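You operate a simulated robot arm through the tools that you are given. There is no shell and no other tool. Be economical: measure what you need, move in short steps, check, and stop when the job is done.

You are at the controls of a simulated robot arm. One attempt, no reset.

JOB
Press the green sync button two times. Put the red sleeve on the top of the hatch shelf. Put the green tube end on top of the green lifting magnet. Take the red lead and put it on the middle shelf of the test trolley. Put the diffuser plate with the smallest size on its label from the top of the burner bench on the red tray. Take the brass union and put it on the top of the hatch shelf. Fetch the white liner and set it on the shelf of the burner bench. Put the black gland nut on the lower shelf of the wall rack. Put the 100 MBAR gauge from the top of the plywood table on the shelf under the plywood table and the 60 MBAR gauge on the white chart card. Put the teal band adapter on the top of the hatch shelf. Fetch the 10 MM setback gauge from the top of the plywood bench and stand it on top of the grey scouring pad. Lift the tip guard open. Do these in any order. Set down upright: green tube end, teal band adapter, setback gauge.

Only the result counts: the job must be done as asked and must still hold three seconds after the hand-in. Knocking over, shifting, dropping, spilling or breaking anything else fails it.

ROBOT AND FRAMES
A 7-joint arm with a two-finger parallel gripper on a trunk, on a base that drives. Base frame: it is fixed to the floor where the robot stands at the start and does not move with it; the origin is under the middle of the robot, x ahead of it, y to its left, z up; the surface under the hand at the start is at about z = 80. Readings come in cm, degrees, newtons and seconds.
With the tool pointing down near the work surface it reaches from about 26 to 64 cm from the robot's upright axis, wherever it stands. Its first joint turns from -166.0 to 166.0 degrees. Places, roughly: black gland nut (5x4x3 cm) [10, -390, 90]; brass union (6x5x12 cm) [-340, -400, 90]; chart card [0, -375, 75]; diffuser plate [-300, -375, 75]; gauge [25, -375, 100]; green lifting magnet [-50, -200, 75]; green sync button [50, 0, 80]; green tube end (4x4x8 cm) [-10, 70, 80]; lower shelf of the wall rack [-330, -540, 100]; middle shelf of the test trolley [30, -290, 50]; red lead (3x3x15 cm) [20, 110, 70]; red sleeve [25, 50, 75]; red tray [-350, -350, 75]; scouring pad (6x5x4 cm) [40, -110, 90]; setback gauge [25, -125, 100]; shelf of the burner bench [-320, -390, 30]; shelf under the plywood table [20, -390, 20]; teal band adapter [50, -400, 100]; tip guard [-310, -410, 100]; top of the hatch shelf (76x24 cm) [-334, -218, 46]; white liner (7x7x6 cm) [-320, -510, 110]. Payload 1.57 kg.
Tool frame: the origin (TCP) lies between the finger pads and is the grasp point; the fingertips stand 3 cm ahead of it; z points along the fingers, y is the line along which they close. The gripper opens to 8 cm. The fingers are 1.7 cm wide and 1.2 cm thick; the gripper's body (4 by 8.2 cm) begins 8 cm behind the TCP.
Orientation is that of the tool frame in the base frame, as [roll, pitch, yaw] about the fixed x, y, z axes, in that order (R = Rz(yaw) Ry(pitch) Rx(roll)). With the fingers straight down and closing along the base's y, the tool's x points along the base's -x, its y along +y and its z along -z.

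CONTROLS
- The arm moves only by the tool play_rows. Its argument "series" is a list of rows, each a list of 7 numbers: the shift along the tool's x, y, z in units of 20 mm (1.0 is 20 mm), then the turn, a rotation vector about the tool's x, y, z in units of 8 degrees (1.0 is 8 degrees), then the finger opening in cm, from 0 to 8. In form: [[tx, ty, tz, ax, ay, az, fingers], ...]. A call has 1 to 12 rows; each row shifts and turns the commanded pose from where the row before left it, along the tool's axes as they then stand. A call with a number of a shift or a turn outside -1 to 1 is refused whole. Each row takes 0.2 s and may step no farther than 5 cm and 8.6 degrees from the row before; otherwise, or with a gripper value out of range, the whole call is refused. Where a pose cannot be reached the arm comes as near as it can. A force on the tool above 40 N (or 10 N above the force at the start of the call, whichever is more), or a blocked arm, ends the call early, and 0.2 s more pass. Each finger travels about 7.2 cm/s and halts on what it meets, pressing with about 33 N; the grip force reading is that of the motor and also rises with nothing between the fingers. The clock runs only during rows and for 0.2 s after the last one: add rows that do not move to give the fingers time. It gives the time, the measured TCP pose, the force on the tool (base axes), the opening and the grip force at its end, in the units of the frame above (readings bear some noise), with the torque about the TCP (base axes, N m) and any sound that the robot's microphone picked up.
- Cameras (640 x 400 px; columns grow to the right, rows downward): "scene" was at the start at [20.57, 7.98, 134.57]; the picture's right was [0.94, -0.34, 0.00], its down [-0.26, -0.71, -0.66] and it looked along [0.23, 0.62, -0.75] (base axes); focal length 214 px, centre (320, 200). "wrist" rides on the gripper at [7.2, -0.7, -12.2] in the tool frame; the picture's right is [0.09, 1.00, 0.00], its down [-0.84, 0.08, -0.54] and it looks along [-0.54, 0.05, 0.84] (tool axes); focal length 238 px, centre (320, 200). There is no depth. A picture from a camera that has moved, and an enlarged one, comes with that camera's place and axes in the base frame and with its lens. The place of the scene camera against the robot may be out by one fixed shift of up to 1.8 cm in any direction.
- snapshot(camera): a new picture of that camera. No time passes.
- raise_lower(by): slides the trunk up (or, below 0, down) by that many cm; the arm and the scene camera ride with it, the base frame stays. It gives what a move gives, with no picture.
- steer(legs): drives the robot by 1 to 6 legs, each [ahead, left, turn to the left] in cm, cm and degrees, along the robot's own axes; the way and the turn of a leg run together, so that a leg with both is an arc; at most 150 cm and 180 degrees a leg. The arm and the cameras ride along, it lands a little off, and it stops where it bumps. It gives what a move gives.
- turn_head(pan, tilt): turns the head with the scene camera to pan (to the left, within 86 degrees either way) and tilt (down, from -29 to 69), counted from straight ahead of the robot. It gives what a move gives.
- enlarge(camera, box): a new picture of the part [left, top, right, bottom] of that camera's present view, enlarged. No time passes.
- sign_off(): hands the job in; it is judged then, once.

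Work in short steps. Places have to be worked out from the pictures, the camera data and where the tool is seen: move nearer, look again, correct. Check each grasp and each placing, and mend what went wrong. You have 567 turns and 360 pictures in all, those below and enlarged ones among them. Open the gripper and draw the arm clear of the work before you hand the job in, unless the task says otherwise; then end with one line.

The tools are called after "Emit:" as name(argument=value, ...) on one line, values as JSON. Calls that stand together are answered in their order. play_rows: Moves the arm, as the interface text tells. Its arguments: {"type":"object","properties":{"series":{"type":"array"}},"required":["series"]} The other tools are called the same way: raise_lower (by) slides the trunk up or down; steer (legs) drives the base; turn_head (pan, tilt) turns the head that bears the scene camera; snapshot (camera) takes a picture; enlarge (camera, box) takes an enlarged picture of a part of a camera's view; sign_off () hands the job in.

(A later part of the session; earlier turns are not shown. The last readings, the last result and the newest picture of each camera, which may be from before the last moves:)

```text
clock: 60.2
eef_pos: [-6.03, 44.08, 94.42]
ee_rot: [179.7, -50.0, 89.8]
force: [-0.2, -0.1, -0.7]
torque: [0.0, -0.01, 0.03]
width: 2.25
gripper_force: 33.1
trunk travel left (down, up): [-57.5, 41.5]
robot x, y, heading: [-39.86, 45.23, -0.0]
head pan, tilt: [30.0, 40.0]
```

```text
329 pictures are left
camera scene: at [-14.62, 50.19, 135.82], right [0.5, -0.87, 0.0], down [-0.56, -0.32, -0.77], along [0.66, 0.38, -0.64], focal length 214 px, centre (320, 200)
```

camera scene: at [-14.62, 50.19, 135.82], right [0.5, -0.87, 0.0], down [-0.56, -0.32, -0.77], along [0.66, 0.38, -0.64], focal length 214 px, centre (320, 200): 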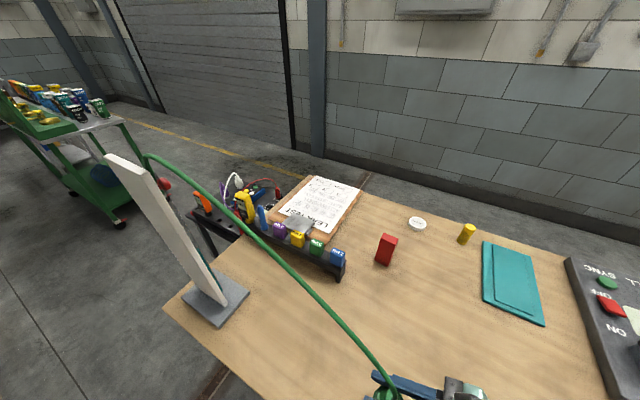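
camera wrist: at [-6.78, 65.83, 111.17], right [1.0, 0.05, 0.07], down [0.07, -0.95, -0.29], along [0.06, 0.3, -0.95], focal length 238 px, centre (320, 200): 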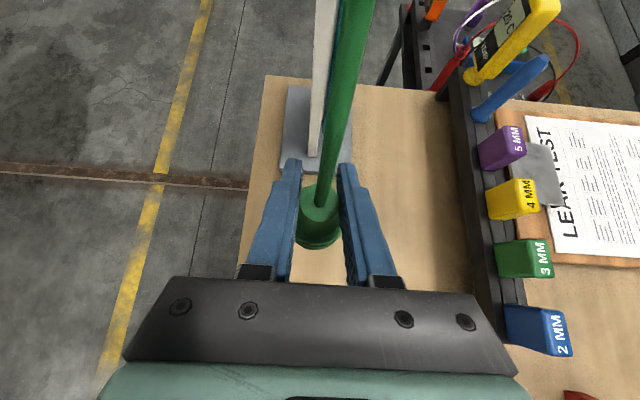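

The hose stretches without force, so it is safe to carry. I raise the trunk, back off, and drive right along the aisle in stages, checking force.

Emit:
raise_lower(by=15)

Emit:
steer(legs=[[-60, 0, 0], [0, -60, 0]])

Emit:
turn_head(pan=-50, tilt=25)

Emit:
snapshot(camera="scene")

```text
clock: 61.9
eef_pos: [-6.15, 44.16, 109.42]
ee_rot: [179.6, -50.0, 89.9]
force: [0.3, 0.5, -0.8]
torque: [-0.01, -0.02, 0.04]
width: 2.26
gripper_force: 33.1
trunk travel left (down, up): [-72.5, 26.5]
robot x, y, heading: [-39.58, 45.58, -0.1]
head pan, tilt: [30.0, 40.0]
```

```text
clock: 68.3
eef_pos: [-65.88, -15.28, 109.42]
ee_rot: [179.6, -50.0, 90.2]
force: [-0.3, -0.5, -0.4]
torque: [0.03, -0.01, 0.0]
width: 2.28
gripper_force: 33.1
trunk travel left (down, up): [-72.5, 26.5]
robot x, y, heading: [-99.59, -14.56, -0.0]
head pan, tilt: [30.0, 40.0]
```

```text
clock: 69.8
eef_pos: [-65.97, -15.32, 109.26]
ee_rot: [179.5, -49.9, 90.2]
force: [-0.4, -0.4, -0.8]
torque: [-0.02, 0.04, -0.01]
width: 2.25
gripper_force: 32.6
trunk travel left (down, up): [-72.5, 26.5]
robot x, y, heading: [-99.57, -14.39, 0.3]
head pan, tilt: [-50.0, 25.0]
```

```text
328 pictures are left
camera scene: at [-75.97, -20.59, 153.15], right [-0.76, -0.64, 0.0], down [-0.27, 0.32, -0.91], along [0.58, -0.69, -0.42], focal length 214 px, centre (320, 200)
```

scene: 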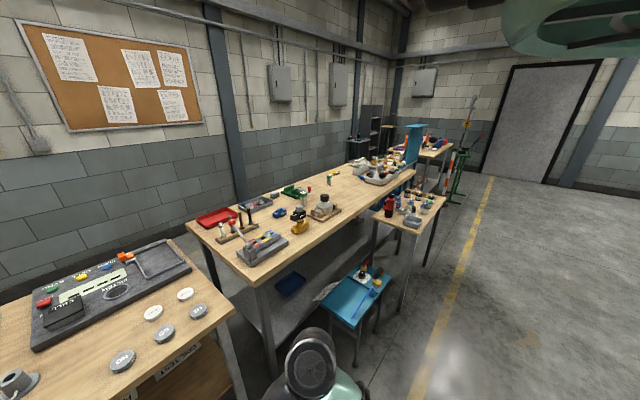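

No tug after the drive. I enlarge the side table and the long bench.

Emit:
enlarge(camera="scene", box=[340, 150, 460, 225])

Emit:
enlarge(camera="scene", box=[180, 120, 420, 270])

```text
5.33 times, centred on (400, 188) of scene
camera zoom: at [-75.97, -20.59, 153.15], right [-0.76, -0.64, 0.0], down [-0.27, 0.32, -0.91], along [0.58, -0.69, -0.42], focal length 1144 px, centre (-107, 267)
```

zoom: 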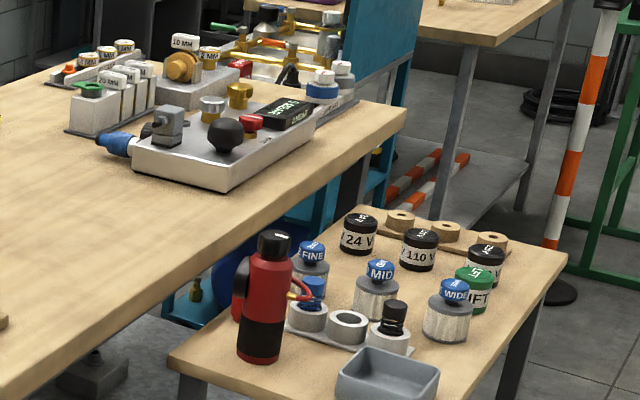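

```text
2.67 times, centred on (300, 195) of scene
camera zoom: at [-75.97, -20.59, 153.15], right [-0.76, -0.64, 0.0], down [-0.27, 0.32, -0.91], along [0.58, -0.69, -0.42], focal length 572 px, centre (373, 213)
```

zoom: 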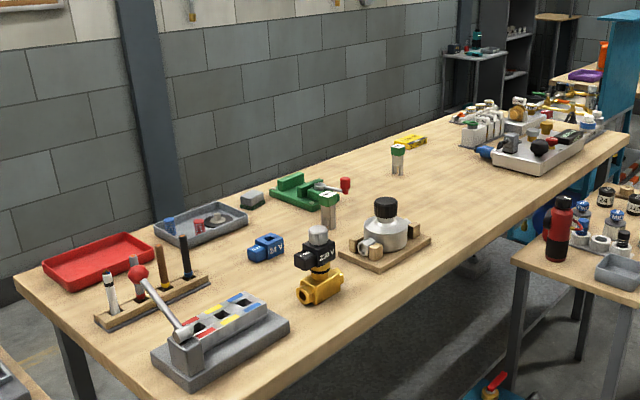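

The green LIFT magnet is near [-46, -182, 83] on the side table. I drive right about 165 cm and look.

Emit:
steer(legs=[[0, -85, 0], [0, -83, 0]])

Emit:
turn_head(pan=0, tilt=45)

Emit:
snapshot(camera="scene")

```text
clock: 78.4
eef_pos: [-66.06, -183.73, 109.44]
ee_rot: [179.5, -49.8, 90.0]
force: [-0.6, 0.0, -0.3]
torque: [0.03, 0.05, 0.0]
width: 2.27
gripper_force: 33.2
trunk travel left (down, up): [-72.5, 26.5]
robot x, y, heading: [-99.54, -182.57, -0.3]
head pan, tilt: [-50.0, 25.0]
```

```text
clock: 79.5
eef_pos: [-66.17, -183.8, 109.35]
ee_rot: [179.6, -49.9, 89.8]
force: [-0.8, -0.2, -1.5]
torque: [0.04, -0.01, -0.01]
width: 2.26
gripper_force: 33.6
trunk travel left (down, up): [-72.5, 26.5]
robot x, y, heading: [-99.81, -182.11, -0.4]
head pan, tilt: [0.0, 45.0]
```

```text
325 pictures are left
camera scene: at [-73.97, -181.96, 150.09], right [0.0, -1.0, 0.0], down [-0.71, 0.0, -0.71], along [0.71, 0.0, -0.71], focal length 214 px, centre (320, 200)
```

scene: 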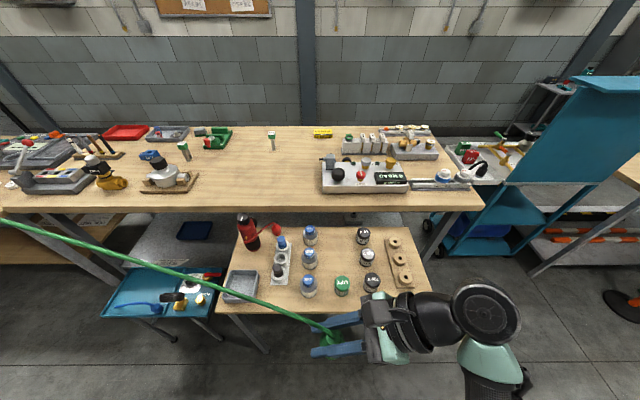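

The magnets stand in rows; the green LIFT one is at about [-46, -188.7, ~85]. I drive 12 cm ahead, move the hand towards it at height and check with the wrist camera.

Emit:
steer(legs=[[12, -3, 0]])

Emit:
play_rows(series=[[0, 0.5, -0.25, 0, 0, 0, 1], [0, 0.5, -0.25, 0, 0, 0, 1], [0, 0.5, -0.25, 0, 0, 0, 1], [0, 0.5, -0.25, 0, 0, 0, 1], [0, 0.5, -0.25, 0, 0, 0, 1]])

Emit:
snapshot(camera="wrist")

Emit:
snapshot(camera="scene")

```text
clock: 80.8
eef_pos: [-54.22, -186.72, 109.39]
ee_rot: [179.7, -49.8, 89.8]
force: [-0.9, 0.4, -0.9]
torque: [0.02, -0.02, -0.02]
width: 2.27
gripper_force: 33.3
trunk travel left (down, up): [-72.5, 26.5]
robot x, y, heading: [-87.84, -185.32, -0.1]
head pan, tilt: [0.0, 45.0]
```

```text
clock: 82.0
eef_pos: [-49.13, -188.75, 111.03]
ee_rot: [179.6, -49.9, 89.7]
force: [0.0, 1.3, -1.4]
torque: [-0.06, -0.02, 0.0]
width: 2.25
gripper_force: 32.8
trunk travel left (down, up): [-72.5, 26.5]
robot x, y, heading: [-87.79, -185.65, -0.1]
head pan, tilt: [0.0, 45.0]
```

```text
324 pictures are left
camera wrist: at [-49.97, -193.32, 124.24], right [1.0, 0.05, 0.07], down [0.07, -0.95, -0.29], along [0.06, 0.3, -0.95], focal length 238 px, centre (320, 200)
```

wrist: 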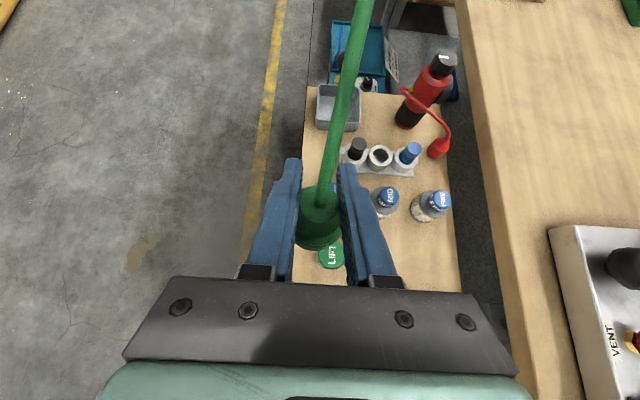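

```text
323 pictures are left
camera scene: at [-61.92, -184.98, 150.09], right [0.0, -1.0, 0.0], down [-0.71, 0.0, -0.71], along [0.71, 0.0, -0.71], focal length 214 px, centre (320, 200)
```

scene: 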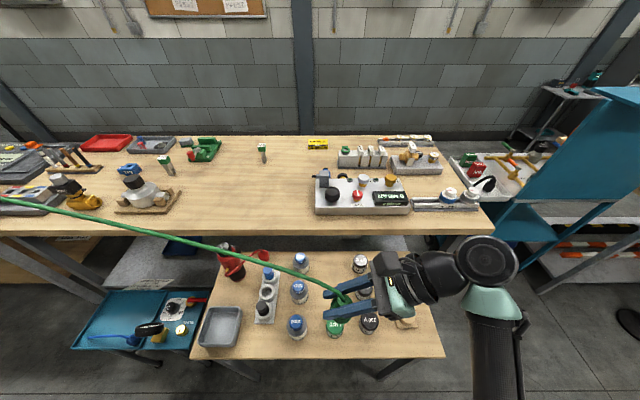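

I need the magnet's height; I enlarge both cameras' views of it.

Emit:
enlarge(camera="scene", box=[250, 240, 442, 360])

Emit:
enlarge(camera="wrist", box=[280, 180, 440, 280])

```text
3.33 times, centred on (346, 300) of scene
camera zoom: at [-61.92, -184.98, 150.09], right [0.0, -1.0, 0.0], down [-0.71, 0.0, -0.71], along [0.71, 0.0, -0.71], focal length 715 px, centre (233, -133)
```

zoom: 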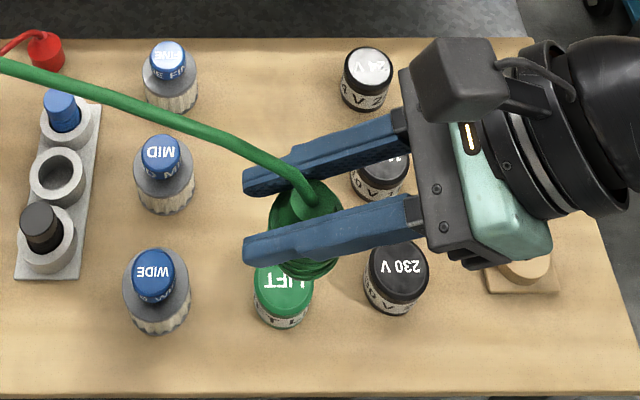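

```text
4.00 times, centred on (360, 230) of wrist
camera zoom: at [-49.97, -193.32, 124.24], right [1.0, 0.05, 0.07], down [0.07, -0.95, -0.29], along [0.06, 0.3, -0.95], focal length 953 px, centre (160, 80)
```

zoom: 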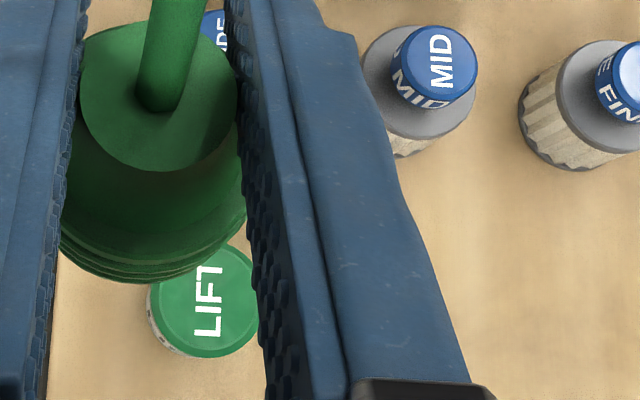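

The magnet top is near [-45, -190], height 77–87 still unsure. I descend to TCP z 100 over it and look again.

Emit:
play_rows(series=[[-0.77, 0.34, 0.51, 0, 0, 0, 1], [-0.77, 0.34, 0.51, 0, 0, 0, 1], [-0.77, 0.34, 0.51, 0, 0, 0, 1], [-0.77, 0.34, 0.51, 0, 0, 0, 1], [-0.77, 0.34, 0.51, 0, 0, 0, 1], [-0.77, 0.34, 0.51, 0, 0, 0, 1]])

Emit:
enlarge(camera="wrist", box=[220, 130, 460, 280])

Emit:
enlarge(camera="scene", box=[250, 240, 442, 360])

```text
clock: 83.4
eef_pos: [-45.19, -190.03, 99.96]
ee_rot: [179.7, -49.9, 89.9]
force: [0.3, -0.8, -0.5]
torque: [0.01, 0.01, 0.04]
width: 2.25
gripper_force: 33.0
trunk travel left (down, up): [-72.5, 26.5]
robot x, y, heading: [-87.56, -185.46, -0.4]
head pan, tilt: [0.0, 45.0]
```

```text
2.67 times, centred on (340, 205) of wrist
camera zoom: at [-45.93, -194.57, 113.16], right [1.0, 0.05, 0.07], down [0.07, -0.95, -0.29], along [0.06, 0.3, -0.95], focal length 636 px, centre (267, 187)
```

zoom: 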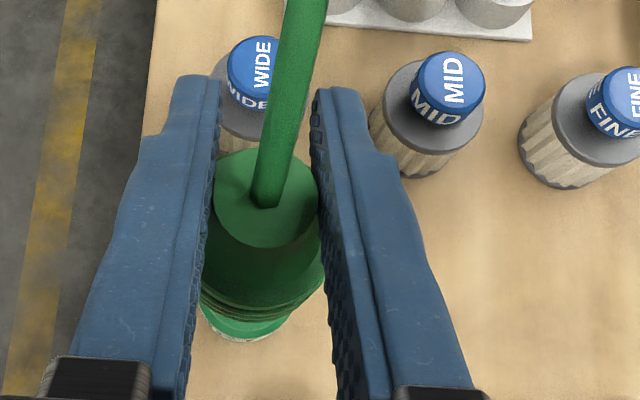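

```text
3.33 times, centred on (346, 300) of scene
camera zoom: at [-61.9, -184.98, 150.09], right [0.0, -1.0, 0.0], down [-0.71, 0.0, -0.71], along [0.71, 0.0, -0.71], focal length 715 px, centre (233, -133)
```

zoom: 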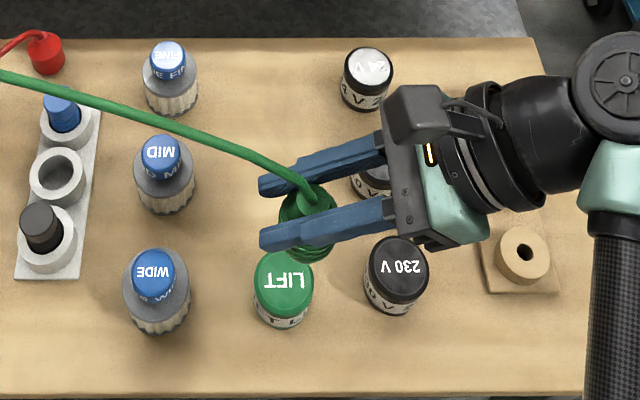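

Tube and magnet are aligned to within about 0.5 cm; I nudge +y 0.4 and descend 5 cm in steps.

Emit:
play_rows(series=[[-0.06, 0, 0.5, 0, 0, 0, 1], [-0.38, 0, 0.32, 0, 0, 0, 1], [-0.38, 0, 0.32, 0, 0, 0, 1], [-0.38, 0, 0.32, 0, 0, 0, 1], [-0.38, 0, 0.32, 0, 0, 0, 1]])

Emit:
enlarge(camera="scene", box=[250, 240, 442, 360])

Emit:
enlarge(camera="wrist", box=[220, 130, 460, 280])

```text
clock: 84.6
eef_pos: [-45.16, -189.29, 95.18]
ee_rot: [179.6, -49.8, 89.9]
force: [0.6, -0.2, -0.8]
torque: [0.02, 0.01, -0.01]
width: 2.24
gripper_force: 32.6
trunk travel left (down, up): [-72.5, 26.5]
robot x, y, heading: [-88.02, -185.43, -0.1]
head pan, tilt: [0.0, 45.0]
```

```text
3.33 times, centred on (346, 300) of scene
camera zoom: at [-61.92, -184.98, 150.09], right [0.0, -1.0, 0.0], down [-0.71, 0.0, -0.71], along [0.71, 0.0, -0.71], focal length 715 px, centre (233, -133)
```

zoom: 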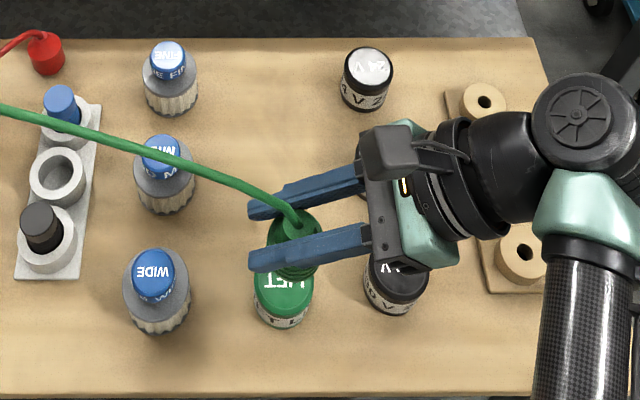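

```text
2.67 times, centred on (340, 205) of wrist
camera zoom: at [-45.89, -193.89, 108.47], right [1.0, 0.05, 0.07], down [0.07, -0.95, -0.29], along [0.06, 0.29, -0.95], focal length 636 px, centre (267, 187)
```

zoom: 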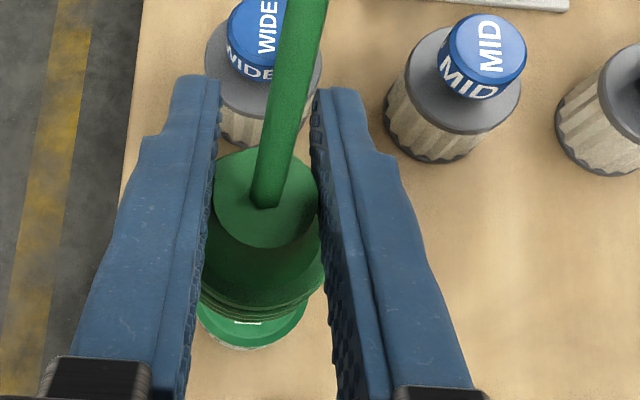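

I shift back -y 0.4 and descend in 0.3 cm steps until contact.

Emit:
play_rows(series=[[-0.13, 0, -0.15, 0, 0, 0, 1], [-0.38, 0, 0.32, 0, 0, 0, 1], [-0.19, 0, 0.16, 0, 0, 0, 1], [-0.115, 0, 0.096, 0, 0, 0, 1]])

Emit:
play_rows(series=[[-0.115, 0, 0.096, 0, 0, 0, 1], [-0.115, 0, 0.096, 0, 0, 0, 1]])

Emit:
enlarge(camera="wrist", box=[220, 130, 460, 280])

```text
clock: 85.6
eef_pos: [-45.1, -189.64, 93.6]
ee_rot: [179.6, -50.0, 89.9]
force: [-0.2, 0.0, -1.0]
torque: [0.0, -0.01, 0.03]
width: 2.24
gripper_force: 32.9
trunk travel left (down, up): [-72.5, 26.5]
robot x, y, heading: [-87.85, -185.26, -0.2]
head pan, tilt: [0.0, 45.0]
```

```text
clock: 86.2
eef_pos: [-45.02, -189.73, 92.93]
ee_rot: [179.7, -49.9, 89.8]
force: [0.7, 0.1, -0.8]
torque: [-0.02, -0.02, 0.0]
width: 2.26
gripper_force: 32.9
trunk travel left (down, up): [-72.5, 26.5]
robot x, y, heading: [-87.58, -185.26, -0.5]
head pan, tilt: [0.0, 45.0]
```

```text
2.67 times, centred on (340, 205) of wrist
camera zoom: at [-45.87, -194.31, 106.12], right [1.0, 0.05, 0.07], down [0.07, -0.95, -0.29], along [0.06, 0.3, -0.95], focal length 636 px, centre (267, 187)
```

zoom: 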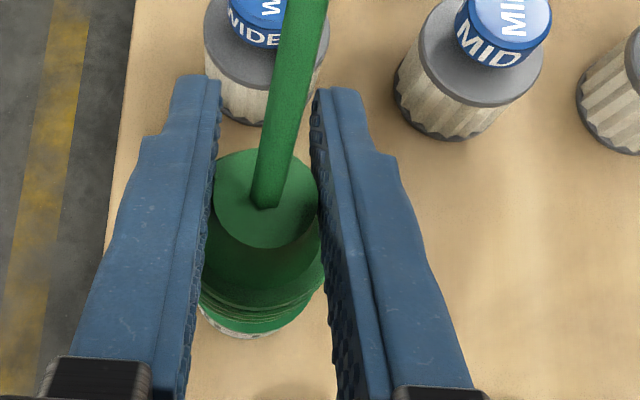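

Nearly concentric. Continue down in fine steps, watching force.

Emit:
play_rows(series=[[-0.115, 0, 0.096, 0, 0, 0, 1], [-0.115, 0, 0.096, 0, 0, 0, 1], [-0.115, 0, 0.096, 0, 0, 0, 1]])

Emit:
play_rows(series=[[-0.115, 0, 0.096, 0, 0, 0, 1], [-0.115, 0, 0.096, 0, 0, 0, 1], [-0.115, 0, 0.096, 0, 0, 0, 1]])

Emit:
enlarge(camera="wrist", box=[220, 130, 460, 280])

```text
clock: 87.0
eef_pos: [-45.08, -189.78, 92.08]
ee_rot: [179.7, -50.0, 89.9]
force: [0.5, 0.2, -0.9]
torque: [0.01, 0.03, -0.02]
width: 2.29
gripper_force: 32.5
trunk travel left (down, up): [-72.5, 26.5]
robot x, y, heading: [-87.54, -185.83, -0.4]
head pan, tilt: [0.0, 45.0]
```

```text
clock: 87.8
eef_pos: [-44.96, -189.68, 91.06]
ee_rot: [179.6, -50.0, 89.9]
force: [0.7, -0.3, -2.3]
torque: [0.05, 0.0, 0.01]
width: 2.26
gripper_force: 33.1
trunk travel left (down, up): [-72.5, 26.5]
robot x, y, heading: [-87.78, -185.77, -0.4]
head pan, tilt: [0.0, 45.0]
```

```text
2.67 times, centred on (340, 205) of wrist
camera zoom: at [-45.85, -194.34, 104.29], right [1.0, 0.05, 0.08], down [0.07, -0.95, -0.29], along [0.06, 0.3, -0.95], focal length 636 px, centre (267, 187)
```

zoom: 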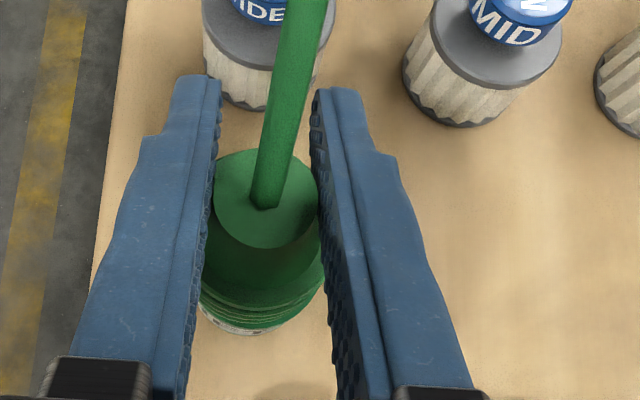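

Still no contact at tube bottom ≈83. Continuing.

Emit:
play_rows(series=[[-0.115, 0, 0.096, 0, 0, 0, 1], [-0.115, 0, 0.096, 0, 0, 0, 1], [-0.115, 0, 0.096, 0, 0, 0, 1]])

Emit:
play_rows(series=[[-0.115, 0, 0.096, 0, 0, 0, 1], [-0.115, 0, 0.096, 0, 0, 0, 1]])

Emit:
enlarge(camera="scene", box=[250, 240, 442, 360])

Emit:
enlarge(camera="wrist", box=[220, 130, 460, 280])

```text
clock: 88.6
eef_pos: [-45.03, -189.78, 90.22]
ee_rot: [179.5, -49.8, 89.9]
force: [-0.9, -0.4, -1.7]
torque: [-0.01, -0.01, 0.02]
width: 2.25
gripper_force: 33.4
trunk travel left (down, up): [-72.5, 26.5]
robot x, y, heading: [-88.06, -185.29, -0.1]
head pan, tilt: [0.0, 45.0]
```

```text
clock: 89.2
eef_pos: [-44.98, -189.75, 89.61]
ee_rot: [179.6, -49.9, 89.8]
force: [0.2, 0.0, -1.3]
torque: [-0.01, -0.01, 0.01]
width: 2.28
gripper_force: 33.0
trunk travel left (down, up): [-72.5, 26.5]
robot x, y, heading: [-88.06, -185.57, -0.2]
head pan, tilt: [0.0, 45.0]
```

```text
3.33 times, centred on (346, 300) of scene
camera zoom: at [-61.93, -184.98, 150.09], right [0.0, -1.0, 0.0], down [-0.71, 0.0, -0.71], along [0.71, 0.0, -0.71], focal length 715 px, centre (233, -133)
```

zoom: 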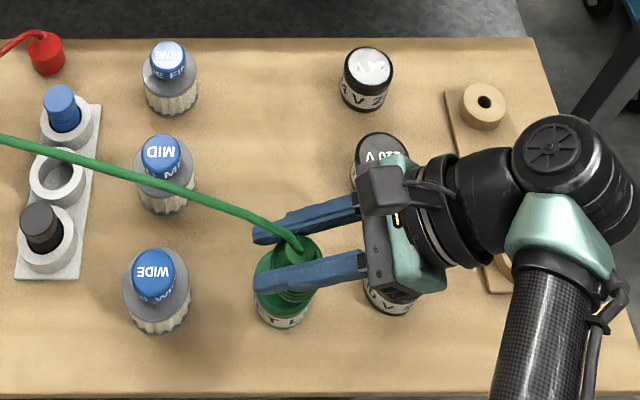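

```text
2.67 times, centred on (340, 205) of wrist
camera zoom: at [-45.83, -194.37, 102.8], right [1.0, 0.05, 0.07], down [0.07, -0.95, -0.29], along [0.06, 0.29, -0.95], focal length 636 px, centre (267, 187)
```

zoom: 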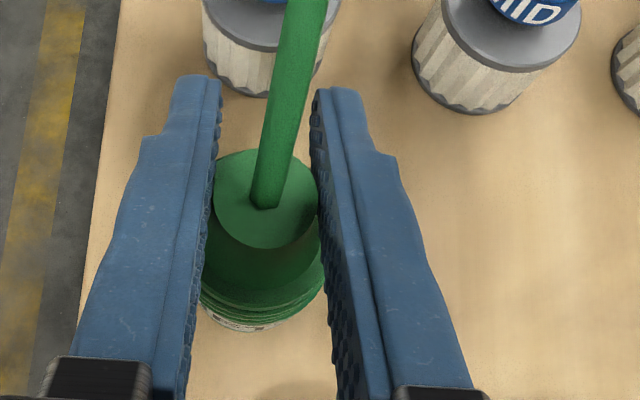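

The tube sits about 0.7 cm nearer the palm than the TCP. I correct by +y 0.3, -x 0.3 and go on down to contact.

Emit:
play_rows(series=[[0.1, -0.15, 0.115, 0, 0, 0, 1], [-0.115, 0, 0.096, 0, 0, 0, 1], [-0.115, 0, 0.096, 0, 0, 0, 1]])

Emit:
play_rows(series=[[-0.115, 0, 0.096, 0, 0, 0, 1], [-0.115, 0, 0.096, 0, 0, 0, 1]])

Emit:
enlarge(camera="wrist", box=[220, 130, 460, 280])

```text
clock: 90.0
eef_pos: [-45.27, -189.42, 89.08]
ee_rot: [179.7, -49.9, 89.8]
force: [-0.5, -1.0, -0.5]
torque: [0.03, 0.02, -0.03]
width: 2.25
gripper_force: 33.1
trunk travel left (down, up): [-72.5, 26.5]
robot x, y, heading: [-87.98, -185.41, -0.4]
head pan, tilt: [0.0, 45.0]
```

```text
clock: 90.6
eef_pos: [-45.28, -189.37, 88.36]
ee_rot: [179.6, -49.9, 90.0]
force: [0.1, -0.9, -0.9]
torque: [0.02, -0.03, 0.01]
width: 2.25
gripper_force: 33.0
trunk travel left (down, up): [-72.5, 26.5]
robot x, y, heading: [-87.94, -185.75, -0.3]
head pan, tilt: [0.0, 45.0]
```

```text
2.67 times, centred on (340, 205) of wrist
camera zoom: at [-46.14, -194.06, 101.62], right [1.0, 0.05, 0.08], down [0.07, -0.95, -0.29], along [0.06, 0.3, -0.95], focal length 636 px, centre (267, 187)
```

zoom: 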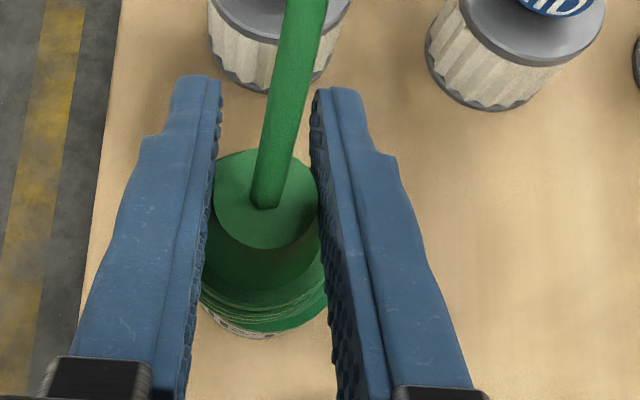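

Good centring. Further down.

Emit:
play_rows(series=[[-0.115, 0, 0.096, 0, 0, 0, 1], [-0.115, 0, 0.096, 0, 0, 0, 1], [-0.115, 0, 0.096, 0, 0, 0, 1]])

Emit:
play_rows(series=[[-0.115, 0, 0.096, 0, 0, 0, 1], [-0.115, 0, 0.096, 0, 0, 0, 1]])

```text
clock: 91.4
eef_pos: [-45.15, -189.52, 88.13]
ee_rot: [178.8, -50.5, 90.7]
force: [-7.5, -0.6, 19.5]
torque: [-0.35, 0.59, -0.08]
width: 2.24
gripper_force: 32.5
trunk travel left (down, up): [-72.5, 26.5]
robot x, y, heading: [-87.91, -185.6, -0.1]
head pan, tilt: [0.0, 45.0]
stopped in row 3: the force on the tool passed its limit at 42 N (the readings are from after the stop); the commanded pose is now the measured one
```

```text
clock: 91.9
eef_pos: [-44.98, -189.53, 88.16]
ee_rot: [178.2, -50.8, 91.2]
force: [-7.2, 1.6, 20.2]
torque: [-0.32, 0.64, -0.14]
width: 2.27
gripper_force: 33.1
trunk travel left (down, up): [-72.5, 26.5]
robot x, y, heading: [-87.94, -185.9, -0.4]
head pan, tilt: [0.0, 45.0]
stopped in row 2: the force on the tool passed its limit at 43 N (the readings are from after the stop); the commanded pose is now the measured one
```

Contact reached. I back up slightly to relieve the force and look.

Emit:
play_rows(series=[[0.06, 0, -0.05, 0, 0, 0, 1], [0.0, 0, 0, 0, 0, 0, 1]])

Emit:
enlarge(camera="wrist", box=[220, 130, 460, 280])

Emit:
enlarge(camera="scene", box=[250, 240, 442, 360])

```text
clock: 92.5
eef_pos: [-45.04, -189.47, 88.19]
ee_rot: [178.1, -50.5, 91.2]
force: [0.0, 0.6, 11.8]
torque: [-0.1, 0.24, -0.02]
width: 2.28
gripper_force: 33.1
trunk travel left (down, up): [-72.5, 26.5]
robot x, y, heading: [-87.97, -185.37, -0.0]
head pan, tilt: [0.0, 45.0]
```

```text
2.67 times, centred on (340, 205) of wrist
camera zoom: at [-46.05, -194.21, 101.29], right [0.99, 0.06, 0.09], down [0.08, -0.95, -0.3], along [0.07, 0.31, -0.95], focal length 636 px, centre (267, 187)
```

zoom: 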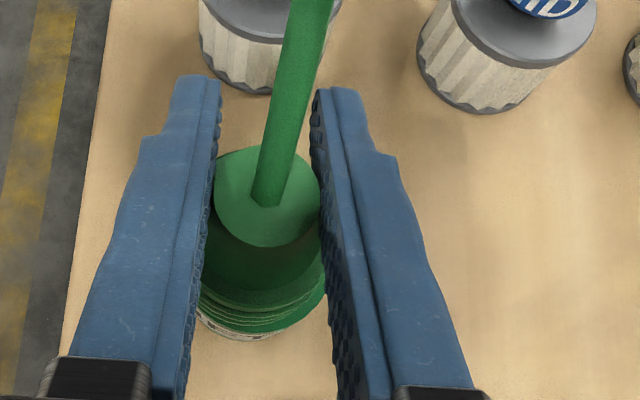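

```text
3.33 times, centred on (346, 300) of scene
camera zoom: at [-62.06, -184.94, 150.11], right [0.0, -1.0, 0.0], down [-0.71, 0.0, -0.71], along [0.71, 0.0, -0.71], focal length 715 px, centre (233, -133)
```

zoom: 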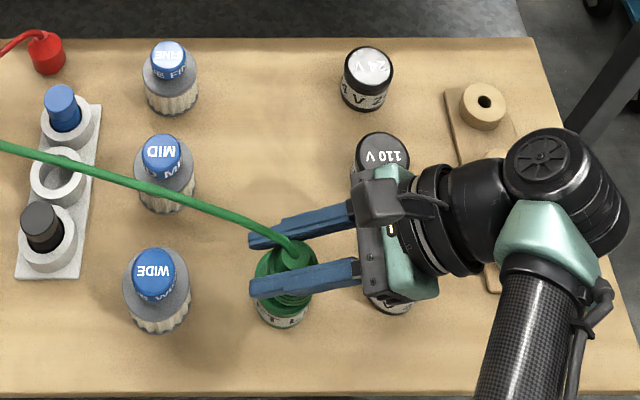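

It sits on the magnet. I release gently and see whether it stays upright.

Emit:
play_rows(series=[[0, 0, 0, 0, 0, 0, 2.6], [0, 0, 0, 0, 0, 0, 3.4], [0, 0, 0, 0, 0, 0, 5], [0, 0, 0, 0, 0, 0, 6], [0, 0, 0, 0, 0, 0, 6]])

Emit:
enlarge(camera="wrist", box=[220, 130, 460, 280])

```text
clock: 93.7
eef_pos: [-45.0, -189.56, 88.13]
ee_rot: [178.3, -50.6, 91.2]
force: [-0.1, -0.1, 0.2]
torque: [0.03, -0.02, -0.01]
width: 5.98
gripper_force: 0.0
trunk travel left (down, up): [-72.5, 26.5]
robot x, y, heading: [-87.74, -185.38, -0.2]
head pan, tilt: [0.0, 45.0]
```

```text
2.67 times, centred on (340, 205) of wrist
camera zoom: at [-45.99, -194.23, 101.24], right [0.99, 0.06, 0.09], down [0.08, -0.95, -0.3], along [0.07, 0.31, -0.95], focal length 636 px, centre (267, 187)
```

zoom: 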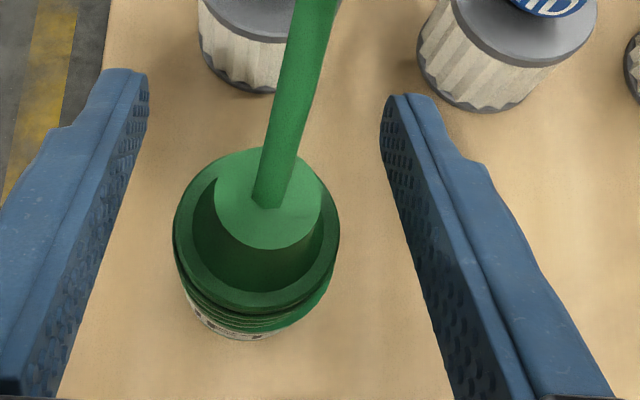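

It stands upright on the magnet. I retract along the approach and confirm.

Emit:
play_rows(series=[[0, 0, -0.5, 0, 0, 0, 6], [0, 0, -1, 0, 0, 0, 6], [0, 0, -1, 0, 0, 0, 6], [0, 0, -1, 0, 0, 0, 6], [0.5, 0, -1, 0, 0, 0, 6], [0.5, 0, -1, 0, 0, 0, 6], [0.5, 0, -1, 0, 0, 0, 6], [0.5, 0, -1, 0, 0, 0, 6]])

Emit:
enlarge(camera="scene", box=[250, 240, 442, 360])

```text
clock: 95.5
eef_pos: [-45.34, -198.49, 100.83]
ee_rot: [178.5, -50.6, 91.1]
force: [0.5, 0.1, -0.1]
torque: [0.0, -0.01, -0.04]
width: 5.99
gripper_force: 0.0
trunk travel left (down, up): [-72.5, 26.5]
robot x, y, heading: [-87.97, -185.49, -0.2]
head pan, tilt: [0.0, 45.0]
```

```text
3.33 times, centred on (346, 300) of scene
camera zoom: at [-61.97, -184.99, 150.09], right [0.0, -1.0, 0.0], down [-0.71, 0.0, -0.71], along [0.71, 0.0, -0.71], focal length 715 px, centre (233, -133)
```

zoom: 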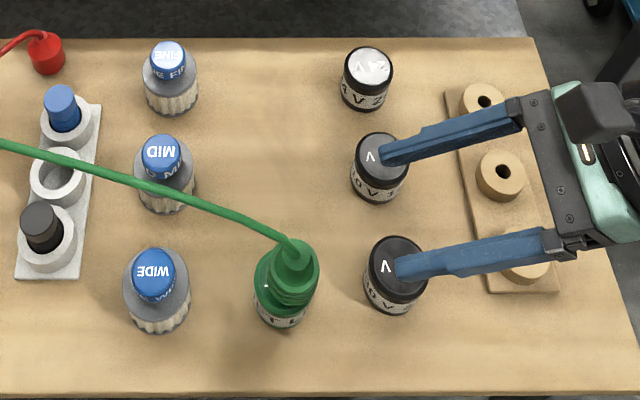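

Tube end placed. The hose now spans the west side, so I will work the benches from the east side, going round the north end. First lift and retract the arm.

Emit:
play_rows(series=[[0.766, 0, -0.643, 0, 0, 0, 6], [0.766, 0, -0.643, 0, 0, 0, 6], [0.766, 0, -0.643, 0, 0, 0, 6], [0.766, 0, -0.643, 0, 0, 0, 6], [0.766, 0, -0.643, 0, 0, 0, 6]])

Emit:
steer(legs=[[-30, 0, 0]])

Emit:
play_rows(series=[[0, 0, 0, 0, -1, 0, 8], [0, 0, 0, 0, -1, 0, 8], [0, 0, 0, 0, -1, 0, 8], [0, 0, 0, 0, -1, 0, 8], [0, 0, 0, 0, -1, 0, 8], [0, 0, 0, 0, -1, 0, 8], [0, 0, 0, 0, -0.32, 0, 8], [0, 0, 0, 0, 0, -1, 8], [0, 0, 0, 0, 0, -1, 8], [0, 0, 0, 0, 0, -1, 8], [0, 0, 0, 0, 0, -1, 8]])

Emit:
play_rows(series=[[0.5, 0, 0, 0, 0, -1, 8], [0.5, 0, 0, 0, 0, -1, 8], [0.5, 0, 0, 0, 0, -1, 8], [0.5, 0, 0, 0, 0, -1, 8], [0.5, 0, 0, 0, 0, -1, 8], [0, 0, 0, 0, 0, -1, 8], [0, 0, 0, 0, 0, -1, 8]])

Emit:
turn_head(pan=-86, tilt=15)

Emit:
snapshot(camera="scene")

```text
clock: 96.7
eef_pos: [-45.37, -198.7, 110.72]
ee_rot: [178.4, -50.6, 91.1]
force: [-0.1, 0.1, -0.8]
torque: [-0.02, 0.01, -0.02]
width: 6.0
gripper_force: 0.1
trunk travel left (down, up): [-72.5, 26.5]
robot x, y, heading: [-87.93, -185.43, -0.1]
head pan, tilt: [0.0, 45.0]
```

```text
clock: 98.8
eef_pos: [-75.46, -198.59, 110.84]
ee_rot: [178.2, -50.6, 91.2]
force: [0.2, 0.6, 0.6]
torque: [0.01, 0.02, -0.02]
width: 5.98
gripper_force: 0.0
trunk travel left (down, up): [-72.5, 26.5]
robot x, y, heading: [-118.16, -185.51, -0.1]
head pan, tilt: [0.0, 45.0]
```

```text
clock: 101.2
eef_pos: [-75.49, -198.57, 110.61]
ee_rot: [179.2, 0.4, 122.1]
force: [-0.4, 0.4, 0.5]
torque: [0.0, 0.02, 0.02]
width: 8.0
gripper_force: 0.0
trunk travel left (down, up): [-72.5, 26.5]
robot x, y, heading: [-117.45, -185.49, -0.2]
head pan, tilt: [0.0, 45.0]
```

```text
clock: 102.8
eef_pos: [-79.11, -195.34, 110.69]
ee_rot: [179.8, 1.0, 178.0]
force: [0.2, 0.5, -0.4]
torque: [0.0, 0.01, 0.04]
width: 8.0
gripper_force: 0.0
trunk travel left (down, up): [-72.5, 26.5]
robot x, y, heading: [-118.37, -185.46, -0.2]
head pan, tilt: [0.0, 45.0]
```

```text
clock: 104.4
eef_pos: [-79.01, -195.3, 110.69]
ee_rot: [179.9, 1.0, 177.9]
force: [-0.3, 0.4, 0.9]
torque: [-0.01, 0.01, 0.02]
width: 7.98
gripper_force: 0.1
trunk travel left (down, up): [-72.5, 26.5]
robot x, y, heading: [-117.8, -185.22, -0.1]
head pan, tilt: [-85.9, 15.0]
```

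```text
307 pictures are left
camera scene: at [-99.43, -194.16, 154.77], right [-1.0, -0.07, 0.0], down [-0.02, 0.26, -0.97], along [0.07, -0.96, -0.26], focal length 214 px, centre (320, 200)
```

scene: 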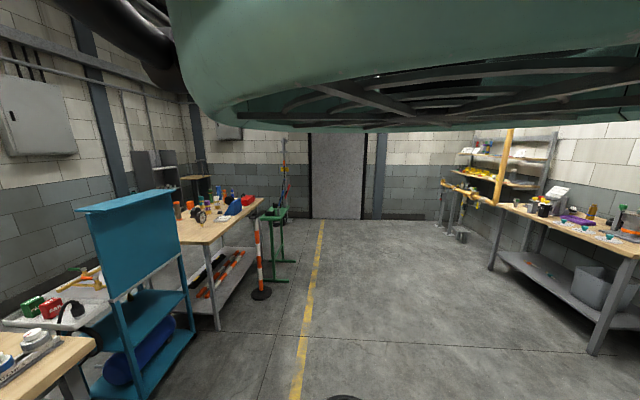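

The plywood table lies beyond the trolley, with a barrier post and a green stand in front of it. I drive right to about y -335 and look at it.

Emit:
steer(legs=[[0, -75, 0], [0, -75, 0]])

Emit:
turn_head(pan=-15, tilt=25)

Emit:
snapshot(camera="scene")

```text
clock: 112.1
eef_pos: [-78.89, -343.89, 110.64]
ee_rot: [179.8, 1.1, 178.2]
force: [-0.6, 0.1, 0.8]
torque: [0.01, -0.04, 0.0]
width: 7.99
gripper_force: 0.0
trunk travel left (down, up): [-72.5, 26.5]
robot x, y, heading: [-118.12, -334.29, 0.4]
head pan, tilt: [-85.9, 15.0]
```

```text
clock: 113.5
eef_pos: [-78.91, -343.99, 110.61]
ee_rot: [179.9, 1.1, 178.3]
force: [-0.8, -0.1, 0.5]
torque: [-0.01, 0.01, -0.03]
width: 7.98
gripper_force: 0.0
trunk travel left (down, up): [-72.5, 26.5]
robot x, y, heading: [-117.8, -333.83, 0.2]
head pan, tilt: [-15.0, 25.0]
```

```text
306 pictures are left
camera scene: at [-91.08, -335.93, 153.15], right [-0.26, -0.97, 0.0], down [-0.41, 0.11, -0.91], along [0.88, -0.23, -0.42], focal length 214 px, centre (320, 200)
```

scene: 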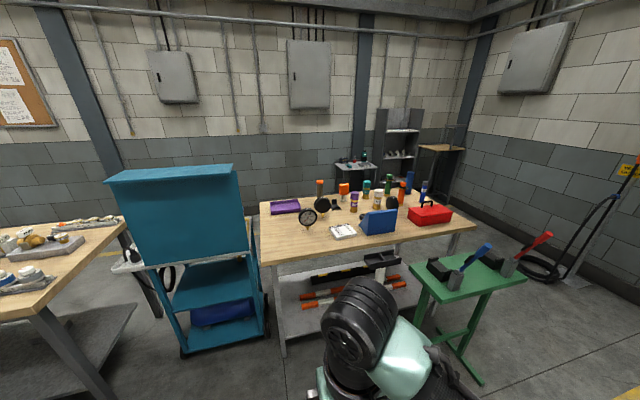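

The table's west side is open apart from the green stand. I enlarge the table items.

Emit:
enlarge(camera="scene", box=[255, 165, 479, 305])

Emit:
enlarge(camera="scene", box=[290, 165, 434, 255])

```text
2.86 times, centred on (367, 235) of scene
camera zoom: at [-91.08, -335.93, 153.15], right [-0.26, -0.97, 0.0], down [-0.41, 0.11, -0.91], along [0.88, -0.23, -0.42], focal length 613 px, centre (186, 100)
```

zoom: 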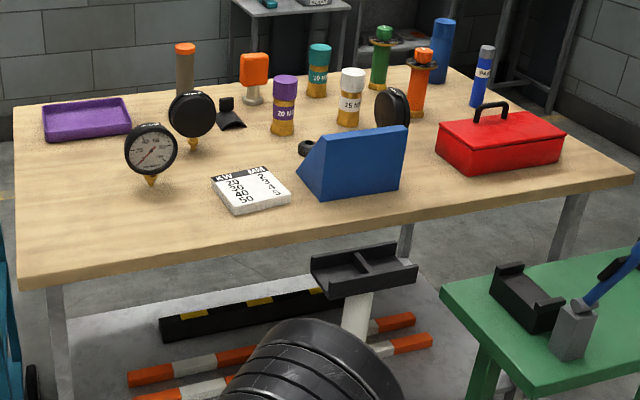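

```text
4.44 times, centred on (362, 210) of scene
camera zoom: at [-91.08, -335.93, 153.15], right [-0.26, -0.97, 0.0], down [-0.41, 0.11, -0.91], along [0.88, -0.23, -0.42], focal length 953 px, centre (133, 156)
```

zoom: 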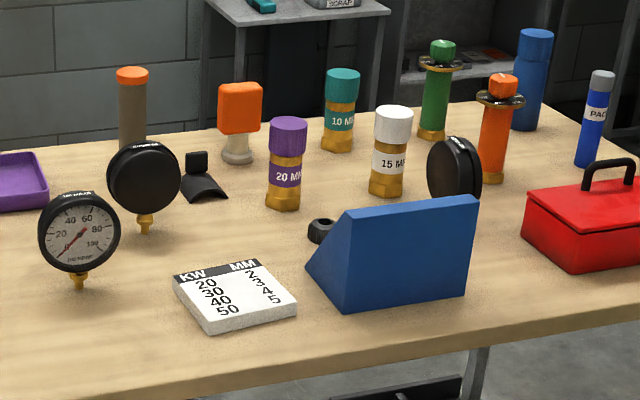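

Gauge 1 faces west; gauge 2 and 3 faces are hidden. I drive 50 cm nearer and look with both cameras.

Emit:
steer(legs=[[50, -15, 0]])

Emit:
turn_head(pan=-10, tilt=35)

Emit:
snapshot(camera="scene")

Emit:
snapshot(camera="wrist")

```text
clock: 116.5
eef_pos: [-28.99, -358.77, 110.68]
ee_rot: [-180.0, 1.0, 178.2]
force: [-0.2, 0.4, -0.2]
torque: [0.01, 0.01, 0.02]
width: 7.97
gripper_force: 0.0
trunk travel left (down, up): [-72.5, 26.5]
robot x, y, heading: [-67.98, -348.86, 0.2]
head pan, tilt: [-15.0, 25.0]
```

```text
clock: 117.3
eef_pos: [-28.94, -358.77, 110.71]
ee_rot: [179.9, 1.1, 178.2]
force: [0.3, -0.3, 0.3]
torque: [0.0, -0.02, 0.01]
width: 7.99
gripper_force: 0.1
trunk travel left (down, up): [-72.5, 26.5]
robot x, y, heading: [-67.9, -348.91, 0.3]
head pan, tilt: [-10.0, 35.0]
```

```text
303 pictures are left
camera scene: at [-41.39, -349.84, 151.58], right [-0.17, -0.99, 0.0], down [-0.56, 0.1, -0.82], along [0.81, -0.14, -0.57], focal length 214 px, centre (320, 200)
```

scene: 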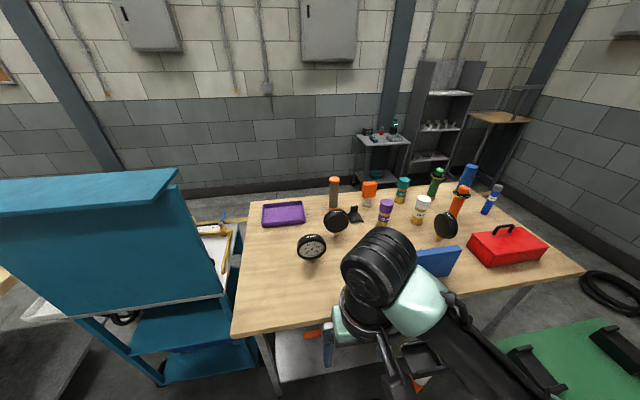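

```text
302 pictures are left
camera wrist: at [-36.5, -359.05, 122.6], right [-0.06, 1.0, 0.0], down [0.83, 0.05, 0.56], along [0.56, 0.03, -0.83], focal length 238 px, centre (320, 200)
```

wrist: 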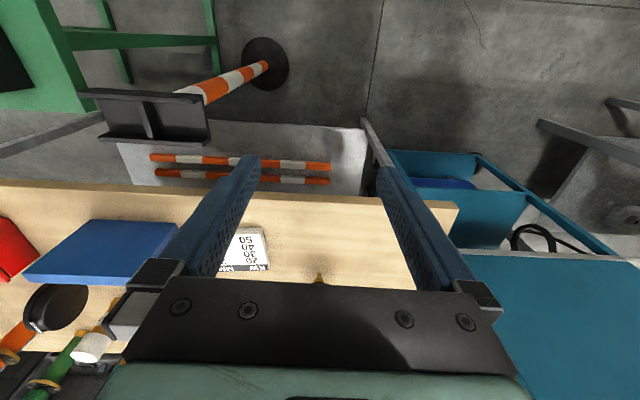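

The table edge is at x≈-9; a post with a tray top (z≈90) stands at [-27, -382], to be avoided. I enlarge the gauges.

Emit:
enlarge(camera="scene", box=[290, 170, 370, 270])

Emit:
enlarge(camera="scene", box=[340, 160, 500, 260])

```text
4.00 times, centred on (330, 220) of scene
camera zoom: at [-41.39, -349.84, 151.58], right [-0.17, -0.99, 0.0], down [-0.56, 0.1, -0.82], along [0.81, -0.14, -0.57], focal length 858 px, centre (280, 120)
```

zoom: 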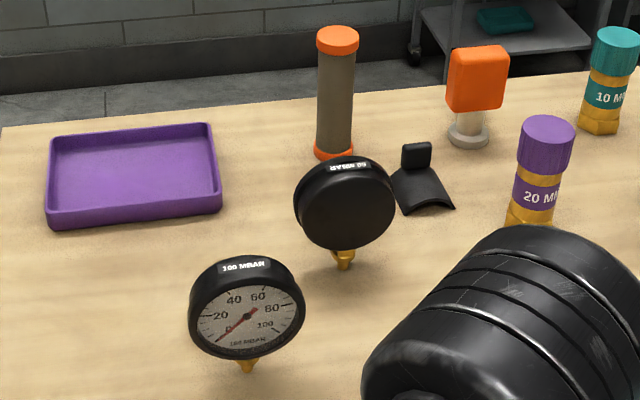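

```text
4.00 times, centred on (420, 210) of scene
camera zoom: at [-41.39, -349.84, 151.58], right [-0.17, -0.99, 0.0], down [-0.56, 0.1, -0.82], along [0.81, -0.14, -0.57], focal length 858 px, centre (-80, 160)
```

zoom: 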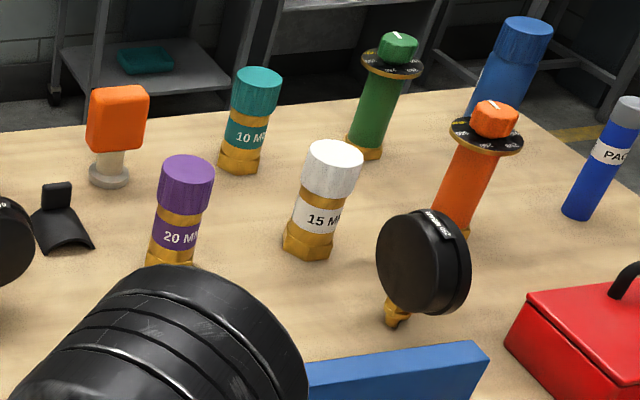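

Gauge 1 is 100 MBAR. I zoom on the labels of the other two.

Emit:
enlarge(camera="scene", box=[325, 205, 349, 220])

Emit:
enlarge(camera="scene", box=[434, 208, 458, 223])

```text
16.00 times, centred on (337, 212) of scene
camera zoom: at [-41.39, -349.84, 151.58], right [-0.17, -0.99, 0.0], down [-0.56, 0.1, -0.82], along [0.81, -0.14, -0.57], focal length 3432 px, centre (48, 0)
```

zoom: 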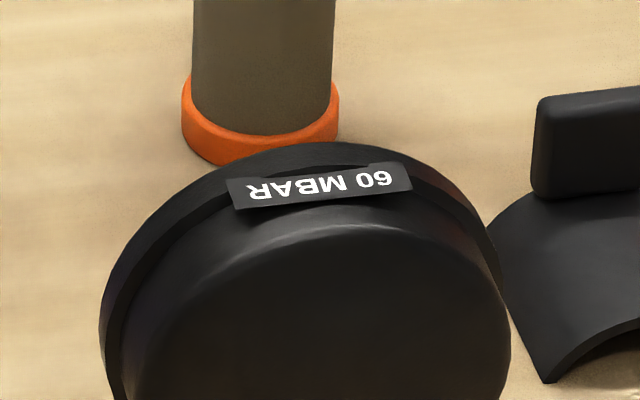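

```text
16.00 times, centred on (446, 216) of scene
camera zoom: at [-41.39, -349.84, 151.58], right [-0.17, -0.99, 0.0], down [-0.56, 0.1, -0.82], along [0.81, -0.14, -0.57], focal length 3432 px, centre (-1696, -48)
```

zoom: 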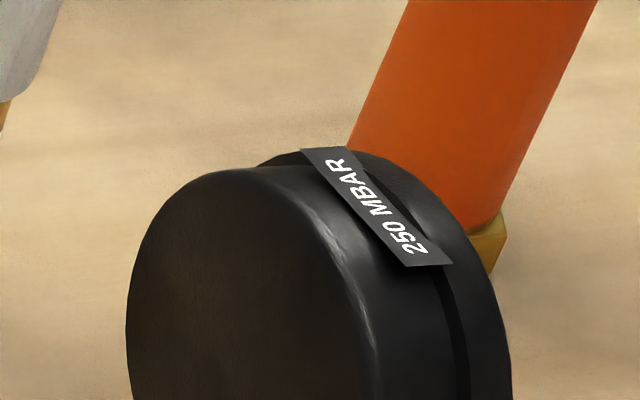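

Gauge 2 is the 60 MBAR one; the third is 250. Before driving closer I look straight down to see my own base footprint.

Emit:
turn_head(pan=-60, tilt=69)

Emit:
snapshot(camera="scene")

Emit:
turn_head(pan=60, tilt=69)

Emit:
snapshot(camera="scene")

```text
clock: 118.4
eef_pos: [-29.1, -358.65, 110.58]
ee_rot: [179.9, 1.0, 178.3]
force: [0.2, -0.6, -0.2]
torque: [0.02, -0.01, 0.01]
width: 8.03
gripper_force: 0.0
trunk travel left (down, up): [-72.5, 26.5]
robot x, y, heading: [-67.96, -349.33, -0.0]
head pan, tilt: [-60.0, 68.8]
```

```text
297 pictures are left
camera scene: at [-47.23, -353.17, 147.21], right [-0.86, -0.5, 0.0], down [-0.47, 0.81, -0.36], along [0.18, -0.31, -0.93], focal length 214 px, centre (320, 200)
```

scene: 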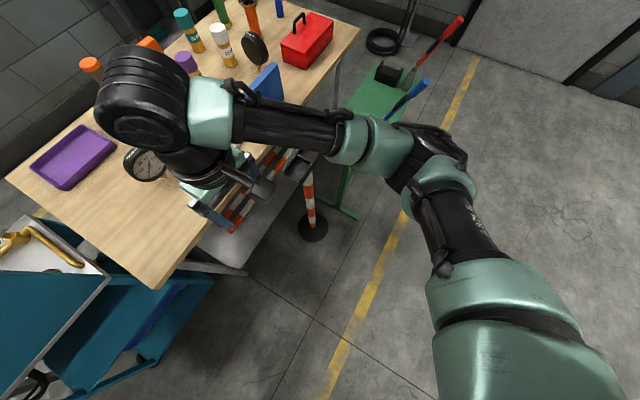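

```text
clock: 120.4
eef_pos: [-28.98, -358.8, 110.72]
ee_rot: [180.0, 1.0, 178.2]
force: [0.3, -0.1, -0.4]
torque: [0.03, 0.02, 0.02]
width: 7.99
gripper_force: 0.1
trunk travel left (down, up): [-72.5, 26.5]
robot x, y, heading: [-67.92, -349.21, 0.4]
head pan, tilt: [60.0, 68.8]
```

```text
296 pictures are left
camera scene: at [-47.27, -343.49, 147.21], right [0.87, -0.5, 0.0], down [-0.46, -0.81, -0.36], along [0.18, 0.31, -0.93], focal length 214 px, centre (320, 200)
```

scene: 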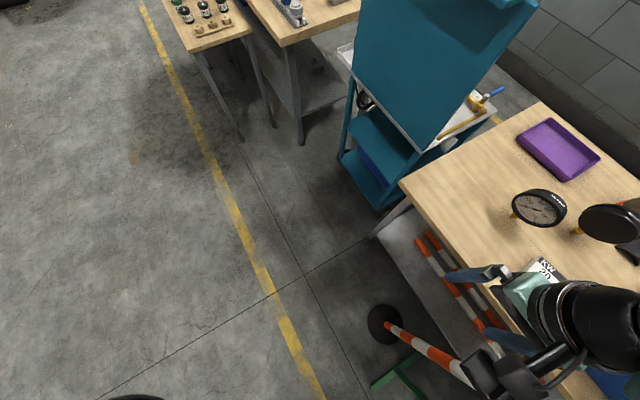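

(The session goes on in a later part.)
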